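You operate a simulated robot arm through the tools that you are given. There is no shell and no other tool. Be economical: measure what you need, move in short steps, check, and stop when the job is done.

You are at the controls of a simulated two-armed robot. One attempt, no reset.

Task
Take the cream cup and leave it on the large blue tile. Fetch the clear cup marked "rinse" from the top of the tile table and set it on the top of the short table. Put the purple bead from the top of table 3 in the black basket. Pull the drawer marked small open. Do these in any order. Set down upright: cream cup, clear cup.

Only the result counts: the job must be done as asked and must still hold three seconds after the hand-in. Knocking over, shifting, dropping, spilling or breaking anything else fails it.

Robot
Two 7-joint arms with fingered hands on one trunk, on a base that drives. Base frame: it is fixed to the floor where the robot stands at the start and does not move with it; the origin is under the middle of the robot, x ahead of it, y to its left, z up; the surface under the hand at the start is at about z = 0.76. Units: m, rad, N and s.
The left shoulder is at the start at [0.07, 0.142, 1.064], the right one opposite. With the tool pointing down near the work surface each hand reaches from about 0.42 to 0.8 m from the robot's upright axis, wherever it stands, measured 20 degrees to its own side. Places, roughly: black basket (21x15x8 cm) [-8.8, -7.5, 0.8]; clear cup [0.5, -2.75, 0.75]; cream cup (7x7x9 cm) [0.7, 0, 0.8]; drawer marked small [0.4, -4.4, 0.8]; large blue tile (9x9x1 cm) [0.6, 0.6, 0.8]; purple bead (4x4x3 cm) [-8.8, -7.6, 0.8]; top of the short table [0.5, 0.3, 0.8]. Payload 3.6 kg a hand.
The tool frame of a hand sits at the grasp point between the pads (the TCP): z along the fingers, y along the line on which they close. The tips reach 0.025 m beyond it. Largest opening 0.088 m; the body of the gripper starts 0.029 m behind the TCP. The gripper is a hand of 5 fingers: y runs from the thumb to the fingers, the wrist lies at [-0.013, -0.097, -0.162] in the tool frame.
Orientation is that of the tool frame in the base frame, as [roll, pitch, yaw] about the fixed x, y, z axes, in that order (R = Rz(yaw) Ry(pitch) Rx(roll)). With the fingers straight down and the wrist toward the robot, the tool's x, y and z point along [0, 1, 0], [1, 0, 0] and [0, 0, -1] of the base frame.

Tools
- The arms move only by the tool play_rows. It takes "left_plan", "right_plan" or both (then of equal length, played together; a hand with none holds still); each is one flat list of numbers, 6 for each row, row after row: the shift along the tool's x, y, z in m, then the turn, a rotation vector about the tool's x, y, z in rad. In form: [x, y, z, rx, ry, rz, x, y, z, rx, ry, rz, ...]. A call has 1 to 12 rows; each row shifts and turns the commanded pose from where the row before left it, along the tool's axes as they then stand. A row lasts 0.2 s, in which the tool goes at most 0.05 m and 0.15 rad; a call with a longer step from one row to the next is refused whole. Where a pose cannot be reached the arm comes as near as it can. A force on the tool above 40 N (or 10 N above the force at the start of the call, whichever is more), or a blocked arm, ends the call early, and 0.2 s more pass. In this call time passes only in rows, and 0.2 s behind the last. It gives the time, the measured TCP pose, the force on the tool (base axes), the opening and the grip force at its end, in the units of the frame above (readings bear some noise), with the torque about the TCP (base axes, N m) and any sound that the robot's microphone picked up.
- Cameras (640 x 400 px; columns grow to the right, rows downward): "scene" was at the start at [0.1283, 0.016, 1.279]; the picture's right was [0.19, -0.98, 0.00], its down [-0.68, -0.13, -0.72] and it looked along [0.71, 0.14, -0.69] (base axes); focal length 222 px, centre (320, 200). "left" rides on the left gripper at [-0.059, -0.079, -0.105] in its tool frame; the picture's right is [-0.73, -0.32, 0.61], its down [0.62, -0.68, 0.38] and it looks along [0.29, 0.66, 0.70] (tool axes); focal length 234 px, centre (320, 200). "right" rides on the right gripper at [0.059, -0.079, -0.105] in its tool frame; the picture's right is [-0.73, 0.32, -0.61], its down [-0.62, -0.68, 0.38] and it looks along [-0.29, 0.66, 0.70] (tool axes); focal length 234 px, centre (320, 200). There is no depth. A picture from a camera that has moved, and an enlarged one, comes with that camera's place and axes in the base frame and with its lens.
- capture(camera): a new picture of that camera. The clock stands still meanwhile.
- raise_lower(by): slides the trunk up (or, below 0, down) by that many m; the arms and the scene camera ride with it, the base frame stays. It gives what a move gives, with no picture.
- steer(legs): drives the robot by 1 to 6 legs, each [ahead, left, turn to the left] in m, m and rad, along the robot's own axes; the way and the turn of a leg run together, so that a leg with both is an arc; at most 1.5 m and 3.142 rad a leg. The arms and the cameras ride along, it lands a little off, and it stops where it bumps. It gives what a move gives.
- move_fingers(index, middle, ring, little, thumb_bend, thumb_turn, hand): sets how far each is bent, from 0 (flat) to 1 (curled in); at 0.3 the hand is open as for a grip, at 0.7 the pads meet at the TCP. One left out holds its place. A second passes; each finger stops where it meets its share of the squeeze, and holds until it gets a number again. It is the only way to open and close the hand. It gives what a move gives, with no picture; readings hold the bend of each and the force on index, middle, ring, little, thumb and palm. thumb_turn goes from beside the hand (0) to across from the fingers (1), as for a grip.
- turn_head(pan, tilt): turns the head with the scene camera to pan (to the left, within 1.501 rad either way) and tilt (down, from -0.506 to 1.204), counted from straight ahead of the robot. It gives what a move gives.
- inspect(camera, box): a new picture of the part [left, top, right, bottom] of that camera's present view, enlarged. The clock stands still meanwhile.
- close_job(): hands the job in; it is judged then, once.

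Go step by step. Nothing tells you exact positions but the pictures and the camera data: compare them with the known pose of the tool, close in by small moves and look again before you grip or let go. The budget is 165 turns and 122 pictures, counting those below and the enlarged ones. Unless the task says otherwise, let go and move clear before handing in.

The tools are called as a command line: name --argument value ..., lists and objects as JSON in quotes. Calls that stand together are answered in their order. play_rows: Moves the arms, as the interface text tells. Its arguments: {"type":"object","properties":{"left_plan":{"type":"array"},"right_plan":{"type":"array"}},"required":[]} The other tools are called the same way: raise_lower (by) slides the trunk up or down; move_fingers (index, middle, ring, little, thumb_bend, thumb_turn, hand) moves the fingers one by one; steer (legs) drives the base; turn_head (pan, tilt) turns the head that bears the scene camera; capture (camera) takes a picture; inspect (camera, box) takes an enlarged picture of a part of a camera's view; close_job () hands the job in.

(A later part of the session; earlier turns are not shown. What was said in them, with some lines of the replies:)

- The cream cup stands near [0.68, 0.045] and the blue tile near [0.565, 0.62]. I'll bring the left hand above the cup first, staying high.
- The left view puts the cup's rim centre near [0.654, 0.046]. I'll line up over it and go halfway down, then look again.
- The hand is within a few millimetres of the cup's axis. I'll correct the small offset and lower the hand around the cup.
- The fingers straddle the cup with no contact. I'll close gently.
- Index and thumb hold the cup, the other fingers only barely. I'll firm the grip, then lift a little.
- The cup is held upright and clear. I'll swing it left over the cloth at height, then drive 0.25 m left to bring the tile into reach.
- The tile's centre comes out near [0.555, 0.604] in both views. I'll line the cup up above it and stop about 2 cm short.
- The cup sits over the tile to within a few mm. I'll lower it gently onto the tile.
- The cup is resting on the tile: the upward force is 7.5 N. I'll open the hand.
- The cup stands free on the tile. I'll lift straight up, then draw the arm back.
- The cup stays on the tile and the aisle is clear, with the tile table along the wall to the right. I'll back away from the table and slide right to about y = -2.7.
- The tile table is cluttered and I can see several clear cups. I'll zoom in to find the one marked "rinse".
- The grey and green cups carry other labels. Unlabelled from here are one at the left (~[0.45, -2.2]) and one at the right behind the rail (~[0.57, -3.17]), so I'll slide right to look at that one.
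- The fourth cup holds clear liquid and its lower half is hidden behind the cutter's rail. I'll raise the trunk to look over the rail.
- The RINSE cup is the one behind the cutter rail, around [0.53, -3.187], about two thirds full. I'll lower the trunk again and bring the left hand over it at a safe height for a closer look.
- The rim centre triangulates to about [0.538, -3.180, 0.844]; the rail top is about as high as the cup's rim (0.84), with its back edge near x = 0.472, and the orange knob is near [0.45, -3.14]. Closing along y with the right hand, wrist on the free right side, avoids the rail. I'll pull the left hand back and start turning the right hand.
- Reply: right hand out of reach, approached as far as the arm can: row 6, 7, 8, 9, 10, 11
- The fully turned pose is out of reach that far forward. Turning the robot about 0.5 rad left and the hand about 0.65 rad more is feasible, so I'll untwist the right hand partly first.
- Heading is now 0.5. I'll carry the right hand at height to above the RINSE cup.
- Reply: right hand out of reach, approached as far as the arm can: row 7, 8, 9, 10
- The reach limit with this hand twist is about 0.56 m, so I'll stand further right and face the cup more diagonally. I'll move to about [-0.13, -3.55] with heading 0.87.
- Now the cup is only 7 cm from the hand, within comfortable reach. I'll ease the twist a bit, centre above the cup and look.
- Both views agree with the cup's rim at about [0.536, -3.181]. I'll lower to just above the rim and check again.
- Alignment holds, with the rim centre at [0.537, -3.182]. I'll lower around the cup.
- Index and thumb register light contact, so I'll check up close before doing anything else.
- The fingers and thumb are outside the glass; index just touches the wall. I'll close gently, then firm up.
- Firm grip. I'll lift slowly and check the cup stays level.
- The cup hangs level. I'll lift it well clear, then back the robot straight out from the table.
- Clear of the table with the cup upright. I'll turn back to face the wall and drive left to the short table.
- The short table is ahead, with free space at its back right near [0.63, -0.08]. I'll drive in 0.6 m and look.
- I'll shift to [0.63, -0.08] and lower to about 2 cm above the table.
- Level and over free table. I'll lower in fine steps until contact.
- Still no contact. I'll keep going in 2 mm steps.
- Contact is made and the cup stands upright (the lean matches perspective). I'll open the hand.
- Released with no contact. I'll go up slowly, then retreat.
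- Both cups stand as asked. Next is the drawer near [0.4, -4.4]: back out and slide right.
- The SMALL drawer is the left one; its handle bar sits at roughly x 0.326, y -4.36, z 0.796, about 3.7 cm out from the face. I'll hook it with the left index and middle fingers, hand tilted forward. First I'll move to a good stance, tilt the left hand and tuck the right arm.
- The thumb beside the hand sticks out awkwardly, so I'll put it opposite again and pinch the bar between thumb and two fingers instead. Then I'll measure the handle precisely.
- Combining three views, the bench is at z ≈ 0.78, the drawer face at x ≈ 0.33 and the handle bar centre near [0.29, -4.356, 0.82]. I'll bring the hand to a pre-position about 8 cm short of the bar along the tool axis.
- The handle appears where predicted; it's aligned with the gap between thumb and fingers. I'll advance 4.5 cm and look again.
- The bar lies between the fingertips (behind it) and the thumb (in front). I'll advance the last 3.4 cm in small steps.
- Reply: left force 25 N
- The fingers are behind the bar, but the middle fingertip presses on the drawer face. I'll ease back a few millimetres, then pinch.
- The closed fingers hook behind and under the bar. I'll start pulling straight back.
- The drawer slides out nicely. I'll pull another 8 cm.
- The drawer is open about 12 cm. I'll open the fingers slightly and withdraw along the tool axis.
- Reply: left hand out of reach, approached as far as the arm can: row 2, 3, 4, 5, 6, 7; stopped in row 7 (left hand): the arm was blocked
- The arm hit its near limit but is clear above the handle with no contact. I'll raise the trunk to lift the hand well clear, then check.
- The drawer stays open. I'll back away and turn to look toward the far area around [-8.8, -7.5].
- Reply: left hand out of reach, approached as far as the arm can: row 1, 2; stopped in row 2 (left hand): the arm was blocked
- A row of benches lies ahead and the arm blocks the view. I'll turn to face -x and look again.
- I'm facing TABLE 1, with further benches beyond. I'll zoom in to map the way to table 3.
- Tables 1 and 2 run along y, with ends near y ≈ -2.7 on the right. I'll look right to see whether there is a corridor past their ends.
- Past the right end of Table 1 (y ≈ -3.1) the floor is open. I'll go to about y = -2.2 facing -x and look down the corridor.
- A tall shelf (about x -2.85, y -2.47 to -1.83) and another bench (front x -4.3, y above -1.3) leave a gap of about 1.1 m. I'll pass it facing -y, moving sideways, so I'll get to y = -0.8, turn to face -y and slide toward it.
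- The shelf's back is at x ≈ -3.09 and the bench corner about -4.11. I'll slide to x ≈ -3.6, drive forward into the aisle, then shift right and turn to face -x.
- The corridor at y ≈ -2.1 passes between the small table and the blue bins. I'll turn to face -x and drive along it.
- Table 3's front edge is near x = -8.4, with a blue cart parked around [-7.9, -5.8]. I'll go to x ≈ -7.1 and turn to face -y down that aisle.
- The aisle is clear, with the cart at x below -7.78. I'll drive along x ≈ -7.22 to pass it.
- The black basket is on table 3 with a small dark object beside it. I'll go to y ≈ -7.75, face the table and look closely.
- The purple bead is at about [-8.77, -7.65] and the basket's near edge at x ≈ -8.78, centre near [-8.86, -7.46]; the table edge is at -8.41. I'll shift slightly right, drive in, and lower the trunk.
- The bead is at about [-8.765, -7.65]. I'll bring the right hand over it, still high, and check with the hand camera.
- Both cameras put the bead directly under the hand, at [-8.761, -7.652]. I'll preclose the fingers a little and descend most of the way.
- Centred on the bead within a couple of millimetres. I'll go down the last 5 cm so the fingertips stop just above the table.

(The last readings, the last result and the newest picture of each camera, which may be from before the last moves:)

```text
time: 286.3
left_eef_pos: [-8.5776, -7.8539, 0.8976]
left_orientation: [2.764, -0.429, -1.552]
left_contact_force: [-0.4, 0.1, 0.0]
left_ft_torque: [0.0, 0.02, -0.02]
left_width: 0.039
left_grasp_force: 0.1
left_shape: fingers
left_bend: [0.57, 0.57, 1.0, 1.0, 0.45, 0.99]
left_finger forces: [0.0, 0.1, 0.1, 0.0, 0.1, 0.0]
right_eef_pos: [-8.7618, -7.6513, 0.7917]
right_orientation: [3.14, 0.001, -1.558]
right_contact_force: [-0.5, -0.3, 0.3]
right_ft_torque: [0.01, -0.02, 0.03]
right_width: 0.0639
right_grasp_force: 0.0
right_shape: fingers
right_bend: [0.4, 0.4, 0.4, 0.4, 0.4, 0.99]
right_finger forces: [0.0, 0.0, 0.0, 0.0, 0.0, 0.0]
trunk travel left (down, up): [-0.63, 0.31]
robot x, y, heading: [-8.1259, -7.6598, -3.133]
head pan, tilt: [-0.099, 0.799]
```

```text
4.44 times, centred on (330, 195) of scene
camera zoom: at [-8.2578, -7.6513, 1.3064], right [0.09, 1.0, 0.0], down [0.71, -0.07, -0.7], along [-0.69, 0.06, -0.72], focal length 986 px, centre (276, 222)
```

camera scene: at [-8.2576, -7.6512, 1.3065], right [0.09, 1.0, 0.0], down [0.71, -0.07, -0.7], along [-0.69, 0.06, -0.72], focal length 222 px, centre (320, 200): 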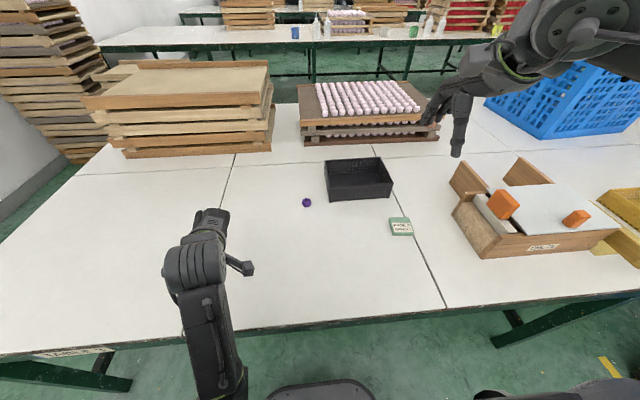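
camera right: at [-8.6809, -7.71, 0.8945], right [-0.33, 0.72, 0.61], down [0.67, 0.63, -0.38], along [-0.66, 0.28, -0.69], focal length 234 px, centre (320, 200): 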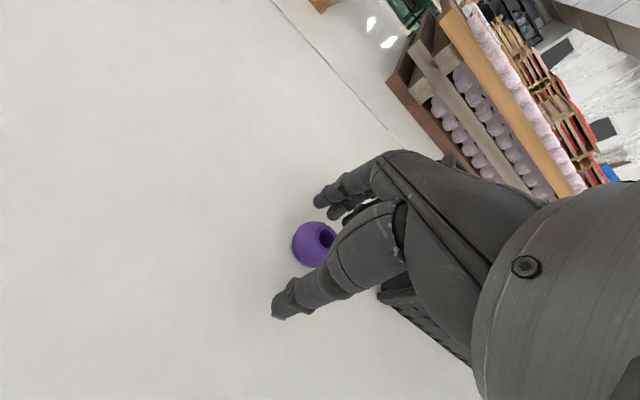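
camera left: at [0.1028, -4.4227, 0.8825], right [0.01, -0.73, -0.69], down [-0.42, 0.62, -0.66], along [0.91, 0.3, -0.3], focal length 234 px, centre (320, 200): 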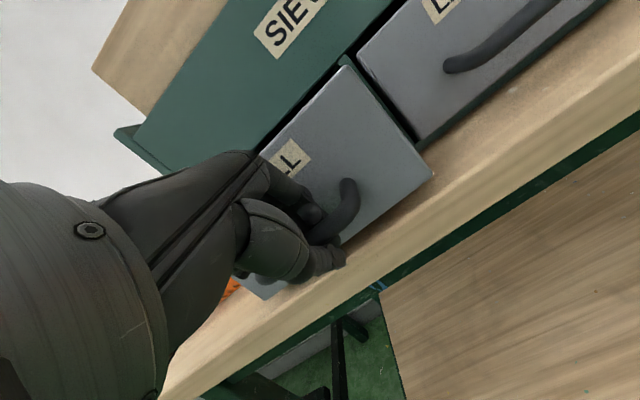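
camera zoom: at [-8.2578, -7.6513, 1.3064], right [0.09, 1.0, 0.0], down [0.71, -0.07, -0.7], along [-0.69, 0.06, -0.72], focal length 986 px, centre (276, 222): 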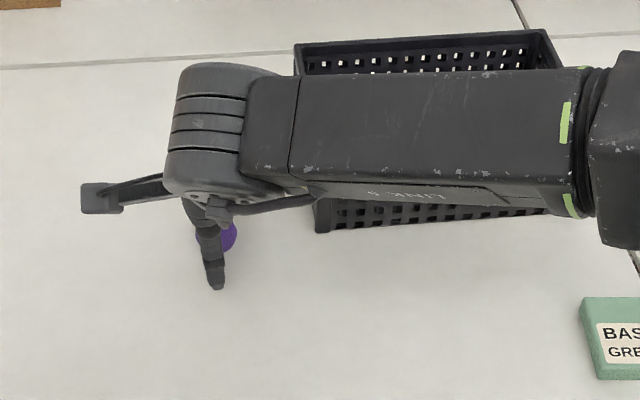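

The bead sits between thumb and fingers. I'll close gently.

move_fingers --hand "right" --index 0.6 --middle 0.6 --ring 0.6 --little 0.6 --thumb_bend 0.6

capture --camera "right"

```text
time: 287.3
left_eef_pos: [-8.5787, -7.8536, 0.897]
left_orientation: [2.766, -0.43, -1.553]
left_contact_force: [0.1, -0.6, 0.3]
left_ft_torque: [0.0, 0.01, 0.02]
left_width: 0.0388
left_grasp_force: 0.2
left_shape: fingers
left_bend: [0.57, 0.57, 1.0, 1.0, 0.45, 0.99]
left_finger forces: [0.1, 0.0, 0.1, 0.1, 0.0, 0.0]
right_eef_pos: [-8.7613, -7.6515, 0.7918]
right_orientation: [3.141, 0.002, -1.56]
right_contact_force: [0.4, -0.1, 0.1]
right_ft_torque: [-0.04, 0.03, 0.01]
right_width: 0.0236
right_grasp_force: 1.5
right_shape: fingers
right_bend: [0.59, 0.59, 0.6, 0.6, 0.58, 1.0]
right_finger forces: [0.7, 0.9, 0.0, 0.1, 1.7, 0.1]
trunk travel left (down, up): [-0.63, 0.31]
robot x, y, heading: [-8.1251, -7.6617, -3.137]
head pan, tilt: [-0.099, 0.799]
```

```text
24 pictures are left
camera right: at [-8.681, -7.7099, 0.8947], right [-0.33, 0.72, 0.61], down [0.67, 0.63, -0.38], along [-0.66, 0.28, -0.69], focal length 234 px, centre (320, 200)
```

right: 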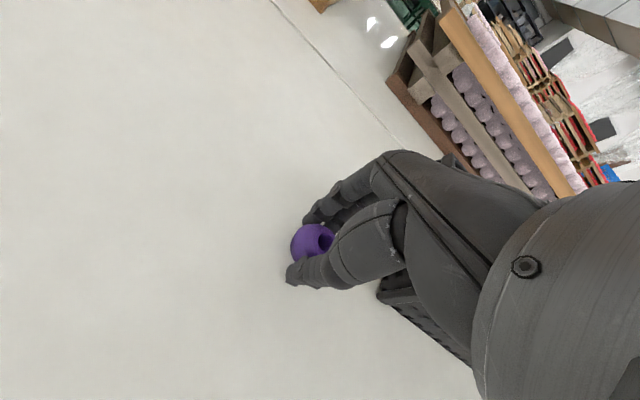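

Thumb, index and middle all touch the bead evenly. I'll firm up the grip and lift a little.

move_fingers --hand "right" --index 0.7 --middle 0.7 --ring 0.62 --little 0.62 --thumb_bend 0.7

play_rows --right_plan '[0, 0, -0.01, 0, 0, 0, 0, 0, -0.02, 0, 0, 0, 0, 0, -0.03, 0, 0, 0]'

capture --camera "right"

```text
time: 288.3
left_eef_pos: [-8.5776, -7.8544, 0.8976]
left_orientation: [2.766, -0.429, -1.553]
left_contact_force: [0.5, 0.0, -0.1]
left_ft_torque: [0.04, 0.0, 0.02]
left_width: 0.0389
left_grasp_force: 0.0
left_shape: fingers
left_bend: [0.57, 0.57, 1.0, 1.0, 0.45, 0.99]
left_finger forces: [0.1, 0.0, 0.1, 0.1, 0.1, 0.0]
right_eef_pos: [-8.7601, -7.652, 0.7907]
right_orientation: [3.141, 0.0, -1.558]
right_contact_force: [-0.5, -0.1, 0.5]
right_ft_torque: [0.02, -0.02, 0.01]
right_width: 0.0209
right_grasp_force: 8.9
right_shape: fingers
right_bend: [0.62, 0.63, 0.62, 0.62, 0.59, 1.0]
right_finger forces: [4.4, 4.8, 0.0, 0.0, 9.1, 0.0]
trunk travel left (down, up): [-0.63, 0.31]
robot x, y, heading: [-8.1234, -7.6602, -3.134]
head pan, tilt: [-0.099, 0.799]
```

```text
time: 289.1
left_eef_pos: [-8.5775, -7.8537, 0.8978]
left_orientation: [2.765, -0.429, -1.552]
left_contact_force: [0.4, -0.1, 0.1]
left_ft_torque: [0.0, -0.03, 0.03]
left_width: 0.0391
left_grasp_force: 0.1
left_shape: fingers
left_bend: [0.57, 0.57, 1.0, 1.0, 0.45, 0.99]
left_finger forces: [0.0, 0.1, 0.1, 0.0, 0.0, 0.0]
right_eef_pos: [-8.7603, -7.6514, 0.8523]
right_orientation: [3.14, 0.0, -1.56]
right_contact_force: [0.3, -0.4, 0.0]
right_ft_torque: [-0.01, 0.01, 0.0]
right_width: 0.0208
right_grasp_force: 9.1
right_shape: fingers
right_bend: [0.62, 0.63, 0.62, 0.62, 0.59, 1.0]
right_finger forces: [4.5, 4.8, 0.0, 0.0, 9.1, 0.1]
trunk travel left (down, up): [-0.63, 0.31]
robot x, y, heading: [-8.1265, -7.6598, -3.133]
head pan, tilt: [-0.099, 0.799]
```

```text
23 pictures are left
camera right: at [-8.6803, -7.7099, 0.9554], right [-0.33, 0.72, 0.61], down [0.67, 0.63, -0.38], along [-0.66, 0.28, -0.69], focal length 234 px, centre (320, 200)
```

right: 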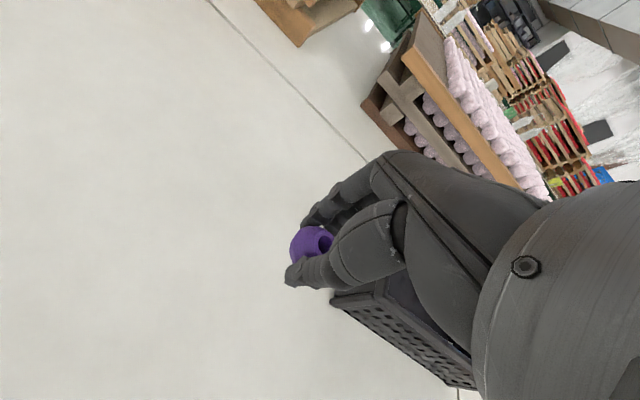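

The bead is held securely. I'll lift higher and carry it over the basket's centre, about [-8.84, -7.46].

play_rows --right_plan '[0, 0, -0.04, 0, 0, 0, 0, 0, -0.04, 0, 0, 0, 0, 0, -0.04, 0, 0, 0, -0.038, 0.016, 0, 0, 0, 0, -0.038, 0.016, 0, 0, 0, 0, -0.038, 0.016, 0, 0, 0, 0, -0.038, 0.016, 0, 0, 0, 0, -0.038, 0.014, 0, 0, 0, 0]'

capture --camera "right"

inspect --camera "scene" --box '[280, 110, 440, 220]'

```text
time: 290.9
left_eef_pos: [-8.5775, -7.8532, 0.8969]
left_orientation: [2.766, -0.428, -1.556]
left_contact_force: [0.4, -0.6, 0.4]
left_ft_torque: [-0.01, 0.02, -0.03]
left_width: 0.0391
left_grasp_force: 0.1
left_shape: fingers
left_bend: [0.57, 0.57, 1.0, 1.0, 0.45, 0.99]
left_finger forces: [0.1, 0.1, 0.0, 0.0, 0.1, 0.0]
right_eef_pos: [-8.8404, -7.4621, 0.9697]
right_orientation: [3.14, -0.001, -1.559]
right_contact_force: [0.0, -0.2, -0.7]
right_ft_torque: [-0.04, 0.01, 0.0]
right_width: 0.0205
right_grasp_force: 9.3
right_shape: fingers
right_bend: [0.62, 0.63, 0.62, 0.62, 0.59, 1.0]
right_finger forces: [4.4, 4.8, 0.0, 0.0, 8.8, 0.1]
trunk travel left (down, up): [-0.63, 0.31]
robot x, y, heading: [-8.1276, -7.6604, -3.136]
head pan, tilt: [-0.099, 0.799]
```

```text
22 pictures are left
camera right: at [-8.76, -7.5198, 1.0739], right [-0.33, 0.72, 0.61], down [0.67, 0.63, -0.39], along [-0.66, 0.28, -0.69], focal length 234 px, centre (320, 200)
```

right: 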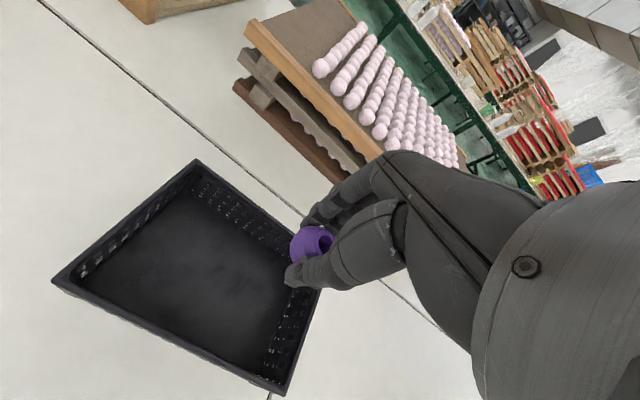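

```text
3.64 times, centred on (360, 165) of scene
camera zoom: at [-8.2578, -7.6504, 1.3064], right [0.09, 1.0, 0.0], down [0.71, -0.07, -0.7], along [-0.69, 0.06, -0.72], focal length 807 px, centre (174, 327)
```

zoom: 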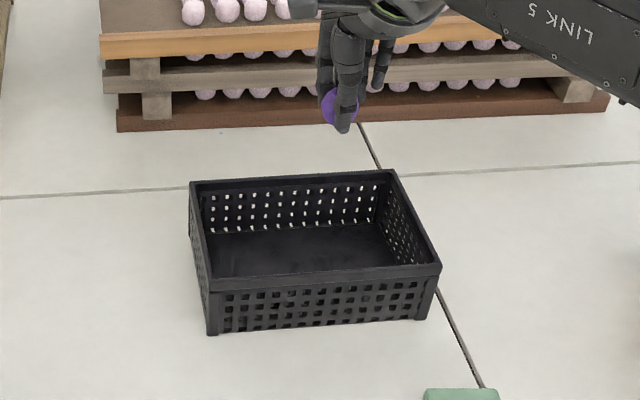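

The basket's centre is near [-8.826, -7.472]. I'll adjust slightly, lower to 0.90 and check both hand and elbow clearance.

play_rows --right_plan '[0.01, -0.013, 0.01, 0, 0, 0, 0, 0, 0.03, 0, 0, 0, 0, 0, 0.03, 0, 0, 0]'

capture --camera "scene"

capture --camera "right"

```text
time: 291.7
left_eef_pos: [-8.5783, -7.8536, 0.8954]
left_orientation: [2.766, -0.428, -1.554]
left_contact_force: [-0.2, -0.7, 0.6]
left_ft_torque: [-0.02, -0.04, 0.03]
left_width: 0.0389
left_grasp_force: 0.3
left_shape: fingers
left_bend: [0.57, 0.57, 1.0, 1.0, 0.45, 0.99]
left_finger forces: [0.0, 0.0, 0.1, 0.1, 0.0, 0.0]
right_eef_pos: [-8.8284, -7.4735, 0.8999]
right_orientation: [3.14, 0.001, -1.561]
right_contact_force: [-0.8, 0.3, -0.4]
right_ft_torque: [0.0, -0.03, -0.01]
right_width: 0.0205
right_grasp_force: 8.4
right_shape: fingers
right_bend: [0.62, 0.64, 0.62, 0.62, 0.59, 1.0]
right_finger forces: [4.4, 4.8, 0.0, 0.0, 8.6, 0.0]
trunk travel left (down, up): [-0.63, 0.31]
robot x, y, heading: [-8.1242, -7.6601, -3.136]
head pan, tilt: [-0.099, 0.799]
```

```text
20 pictures are left
camera scene: at [-8.2579, -7.651, 1.3064], right [0.09, 1.0, 0.0], down [0.71, -0.07, -0.7], along [-0.69, 0.06, -0.72], focal length 222 px, centre (320, 200)
```

scene: 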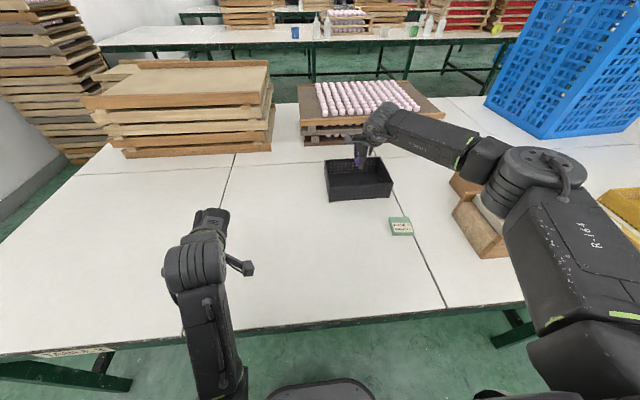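

```text
19 pictures are left
camera right: at [-8.7479, -7.5306, 1.0037], right [-0.33, 0.72, 0.61], down [0.67, 0.63, -0.38], along [-0.66, 0.28, -0.69], focal length 234 px, centre (320, 200)
```

right: 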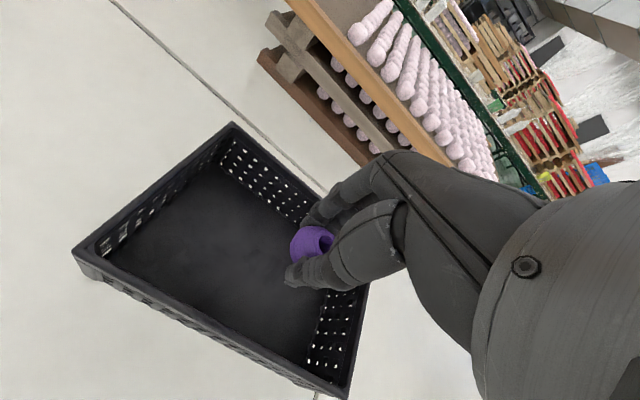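

The elbow hovers over the wooden device, so I won't go much lower: 3 cm more puts the bead at rim level inside the basket. I'll do that and check elbow clearance.

play_rows --right_plan '[0, 0, 0.015, 0, 0, 0, 0, 0, 0.015, 0, 0, 0]'

inspect --camera "scene" --box '[320, 100, 600, 280]'

```text
time: 292.3
left_eef_pos: [-8.5765, -7.8533, 0.8964]
left_orientation: [2.764, -0.43, -1.553]
left_contact_force: [-0.2, 0.7, 0.2]
left_ft_torque: [0.02, 0.02, 0.02]
left_width: 0.0389
left_grasp_force: 0.1
left_shape: fingers
left_bend: [0.57, 0.57, 1.0, 1.0, 0.45, 0.99]
left_finger forces: [0.0, 0.0, 0.0, 0.0, 0.0, 0.0]
right_eef_pos: [-8.8272, -7.4738, 0.8711]
right_orientation: [3.14, 0.001, -1.558]
right_contact_force: [0.6, -0.1, 0.2]
right_ft_torque: [-0.02, 0.04, -0.01]
right_width: 0.0205
right_grasp_force: 8.6
right_shape: fingers
right_bend: [0.62, 0.64, 0.62, 0.62, 0.59, 1.0]
right_finger forces: [4.5, 4.8, 0.0, 0.1, 8.7, 0.0]
trunk travel left (down, up): [-0.63, 0.31]
robot x, y, heading: [-8.1216, -7.6555, -3.134]
head pan, tilt: [-0.099, 0.799]
```

```text
2.22 times, centred on (460, 190) of scene
camera zoom: at [-8.2577, -7.6512, 1.3064], right [0.09, 1.0, 0.0], down [0.71, -0.07, -0.7], along [-0.69, 0.06, -0.72], focal length 493 px, centre (9, 222)
```

zoom: 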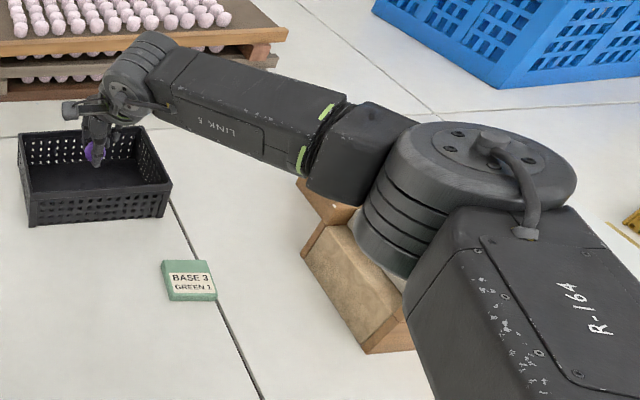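

The bead is over the middle of the basket at rim height and nothing is touched. I'll release it.

move_fingers --hand "right" --index 0.4 --middle 0.4 --ring 0.4 --little 0.4 --thumb_bend 0.4

capture --camera "right"

```text
time: 293.3
left_eef_pos: [-8.5794, -7.8538, 0.8973]
left_orientation: [2.765, -0.43, -1.553]
left_contact_force: [0.8, 0.4, 0.2]
left_ft_torque: [0.02, -0.04, 0.02]
left_width: 0.0391
left_grasp_force: 0.0
left_shape: fingers
left_bend: [0.57, 0.57, 1.0, 1.0, 0.45, 0.99]
left_finger forces: [0.0, 0.0, 0.1, 0.1, 0.1, 0.0]
right_eef_pos: [-8.8288, -7.4726, 0.8716]
right_orientation: [3.14, -0.001, -1.558]
right_contact_force: [0.4, -0.5, -0.5]
right_ft_torque: [0.01, 0.0, 0.01]
right_width: 0.0629
right_grasp_force: 0.1
right_shape: fingers
right_bend: [0.4, 0.4, 0.4, 0.4, 0.4, 0.99]
right_finger forces: [0.1, 0.1, 0.0, 0.1, 0.0, 0.0]
trunk travel left (down, up): [-0.63, 0.31]
robot x, y, heading: [-8.1241, -7.6601, -3.139]
head pan, tilt: [-0.099, 0.799]
```

```text
17 pictures are left
camera right: at [-8.7475, -7.5312, 0.9749], right [-0.33, 0.72, 0.61], down [0.67, 0.63, -0.38], along [-0.66, 0.28, -0.69], focal length 234 px, centre (320, 200)
```

right: 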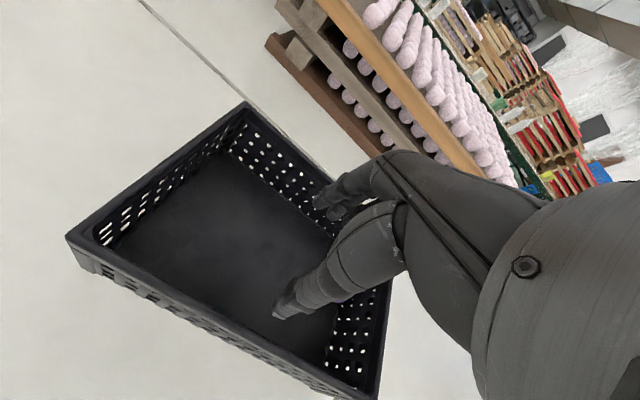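

The bead has left the fingers; it is hidden behind the hand. I'll rise and look into the basket.

play_rows --right_plan '[0, 0, -0.03, 0, 0, 0, 0, 0, -0.04, 0, 0, 0, 0, 0, -0.04, 0, 0, 0, 0, 0, -0.04, 0, 0, 0, 0, 0, -0.04, 0, 0, 0]'

inspect --camera "scene" --box '[280, 110, 440, 240]'

capture --camera "right"

```text
time: 294.5
left_eef_pos: [-8.5777, -7.8539, 0.8968]
left_orientation: [2.766, -0.429, -1.554]
left_contact_force: [-0.1, -0.1, 0.3]
left_ft_torque: [-0.01, -0.04, -0.01]
left_width: 0.0391
left_grasp_force: 0.0
left_shape: fingers
left_bend: [0.57, 0.57, 1.0, 1.0, 0.45, 0.99]
left_finger forces: [0.0, 0.0, 0.1, 0.0, 0.0, 0.0]
right_eef_pos: [-8.8262, -7.4741, 1.0606]
right_orientation: [3.141, 0.0, -1.557]
right_contact_force: [-0.4, -0.2, -0.6]
right_ft_torque: [-0.01, 0.03, 0.0]
right_width: 0.0631
right_grasp_force: 0.0
right_shape: fingers
right_bend: [0.4, 0.4, 0.4, 0.4, 0.4, 0.99]
right_finger forces: [0.0, 0.0, 0.1, 0.0, 0.0, 0.1]
trunk travel left (down, up): [-0.63, 0.31]
robot x, y, heading: [-8.1227, -7.6573, -3.138]
head pan, tilt: [-0.099, 0.799]
```

```text
3.08 times, centred on (360, 175) of scene
camera zoom: at [-8.257, -7.6517, 1.3065], right [0.09, 1.0, 0.0], down [0.71, -0.07, -0.7], along [-0.69, 0.06, -0.72], focal length 683 px, centre (197, 277)
```

zoom: 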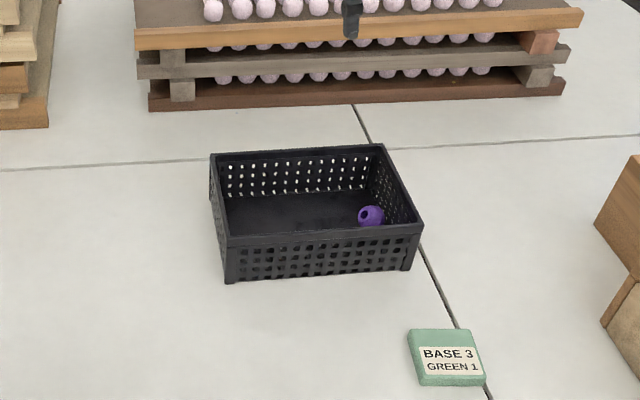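

```text
15 pictures are left
camera right: at [-8.7465, -7.5324, 1.1643], right [-0.33, 0.72, 0.61], down [0.67, 0.63, -0.38], along [-0.66, 0.28, -0.69], focal length 234 px, centre (320, 200)
```

right: 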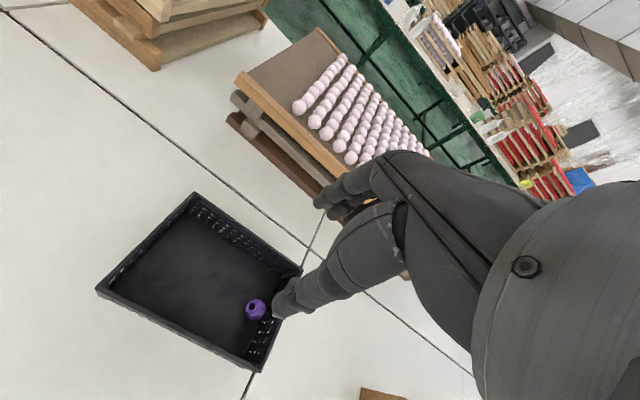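

The bead rests in the black basket, both cups stand where asked, and the drawer is open. All hands are clear, so I'm handing in.

close_job

```text
The job is handed in.
```

I finished all four tasks and handed the job in; the tool confirmed the hand-in but gave no verdict:
- **Cream cup:** it stands upright on the large blue tile.
- **"Rinse" cup:** it stands upright on the short table, at the back right corner.
- **Purple bead:** it lies in the black basket.
- **Drawer marked small:** it is pulled about 12 cm open.
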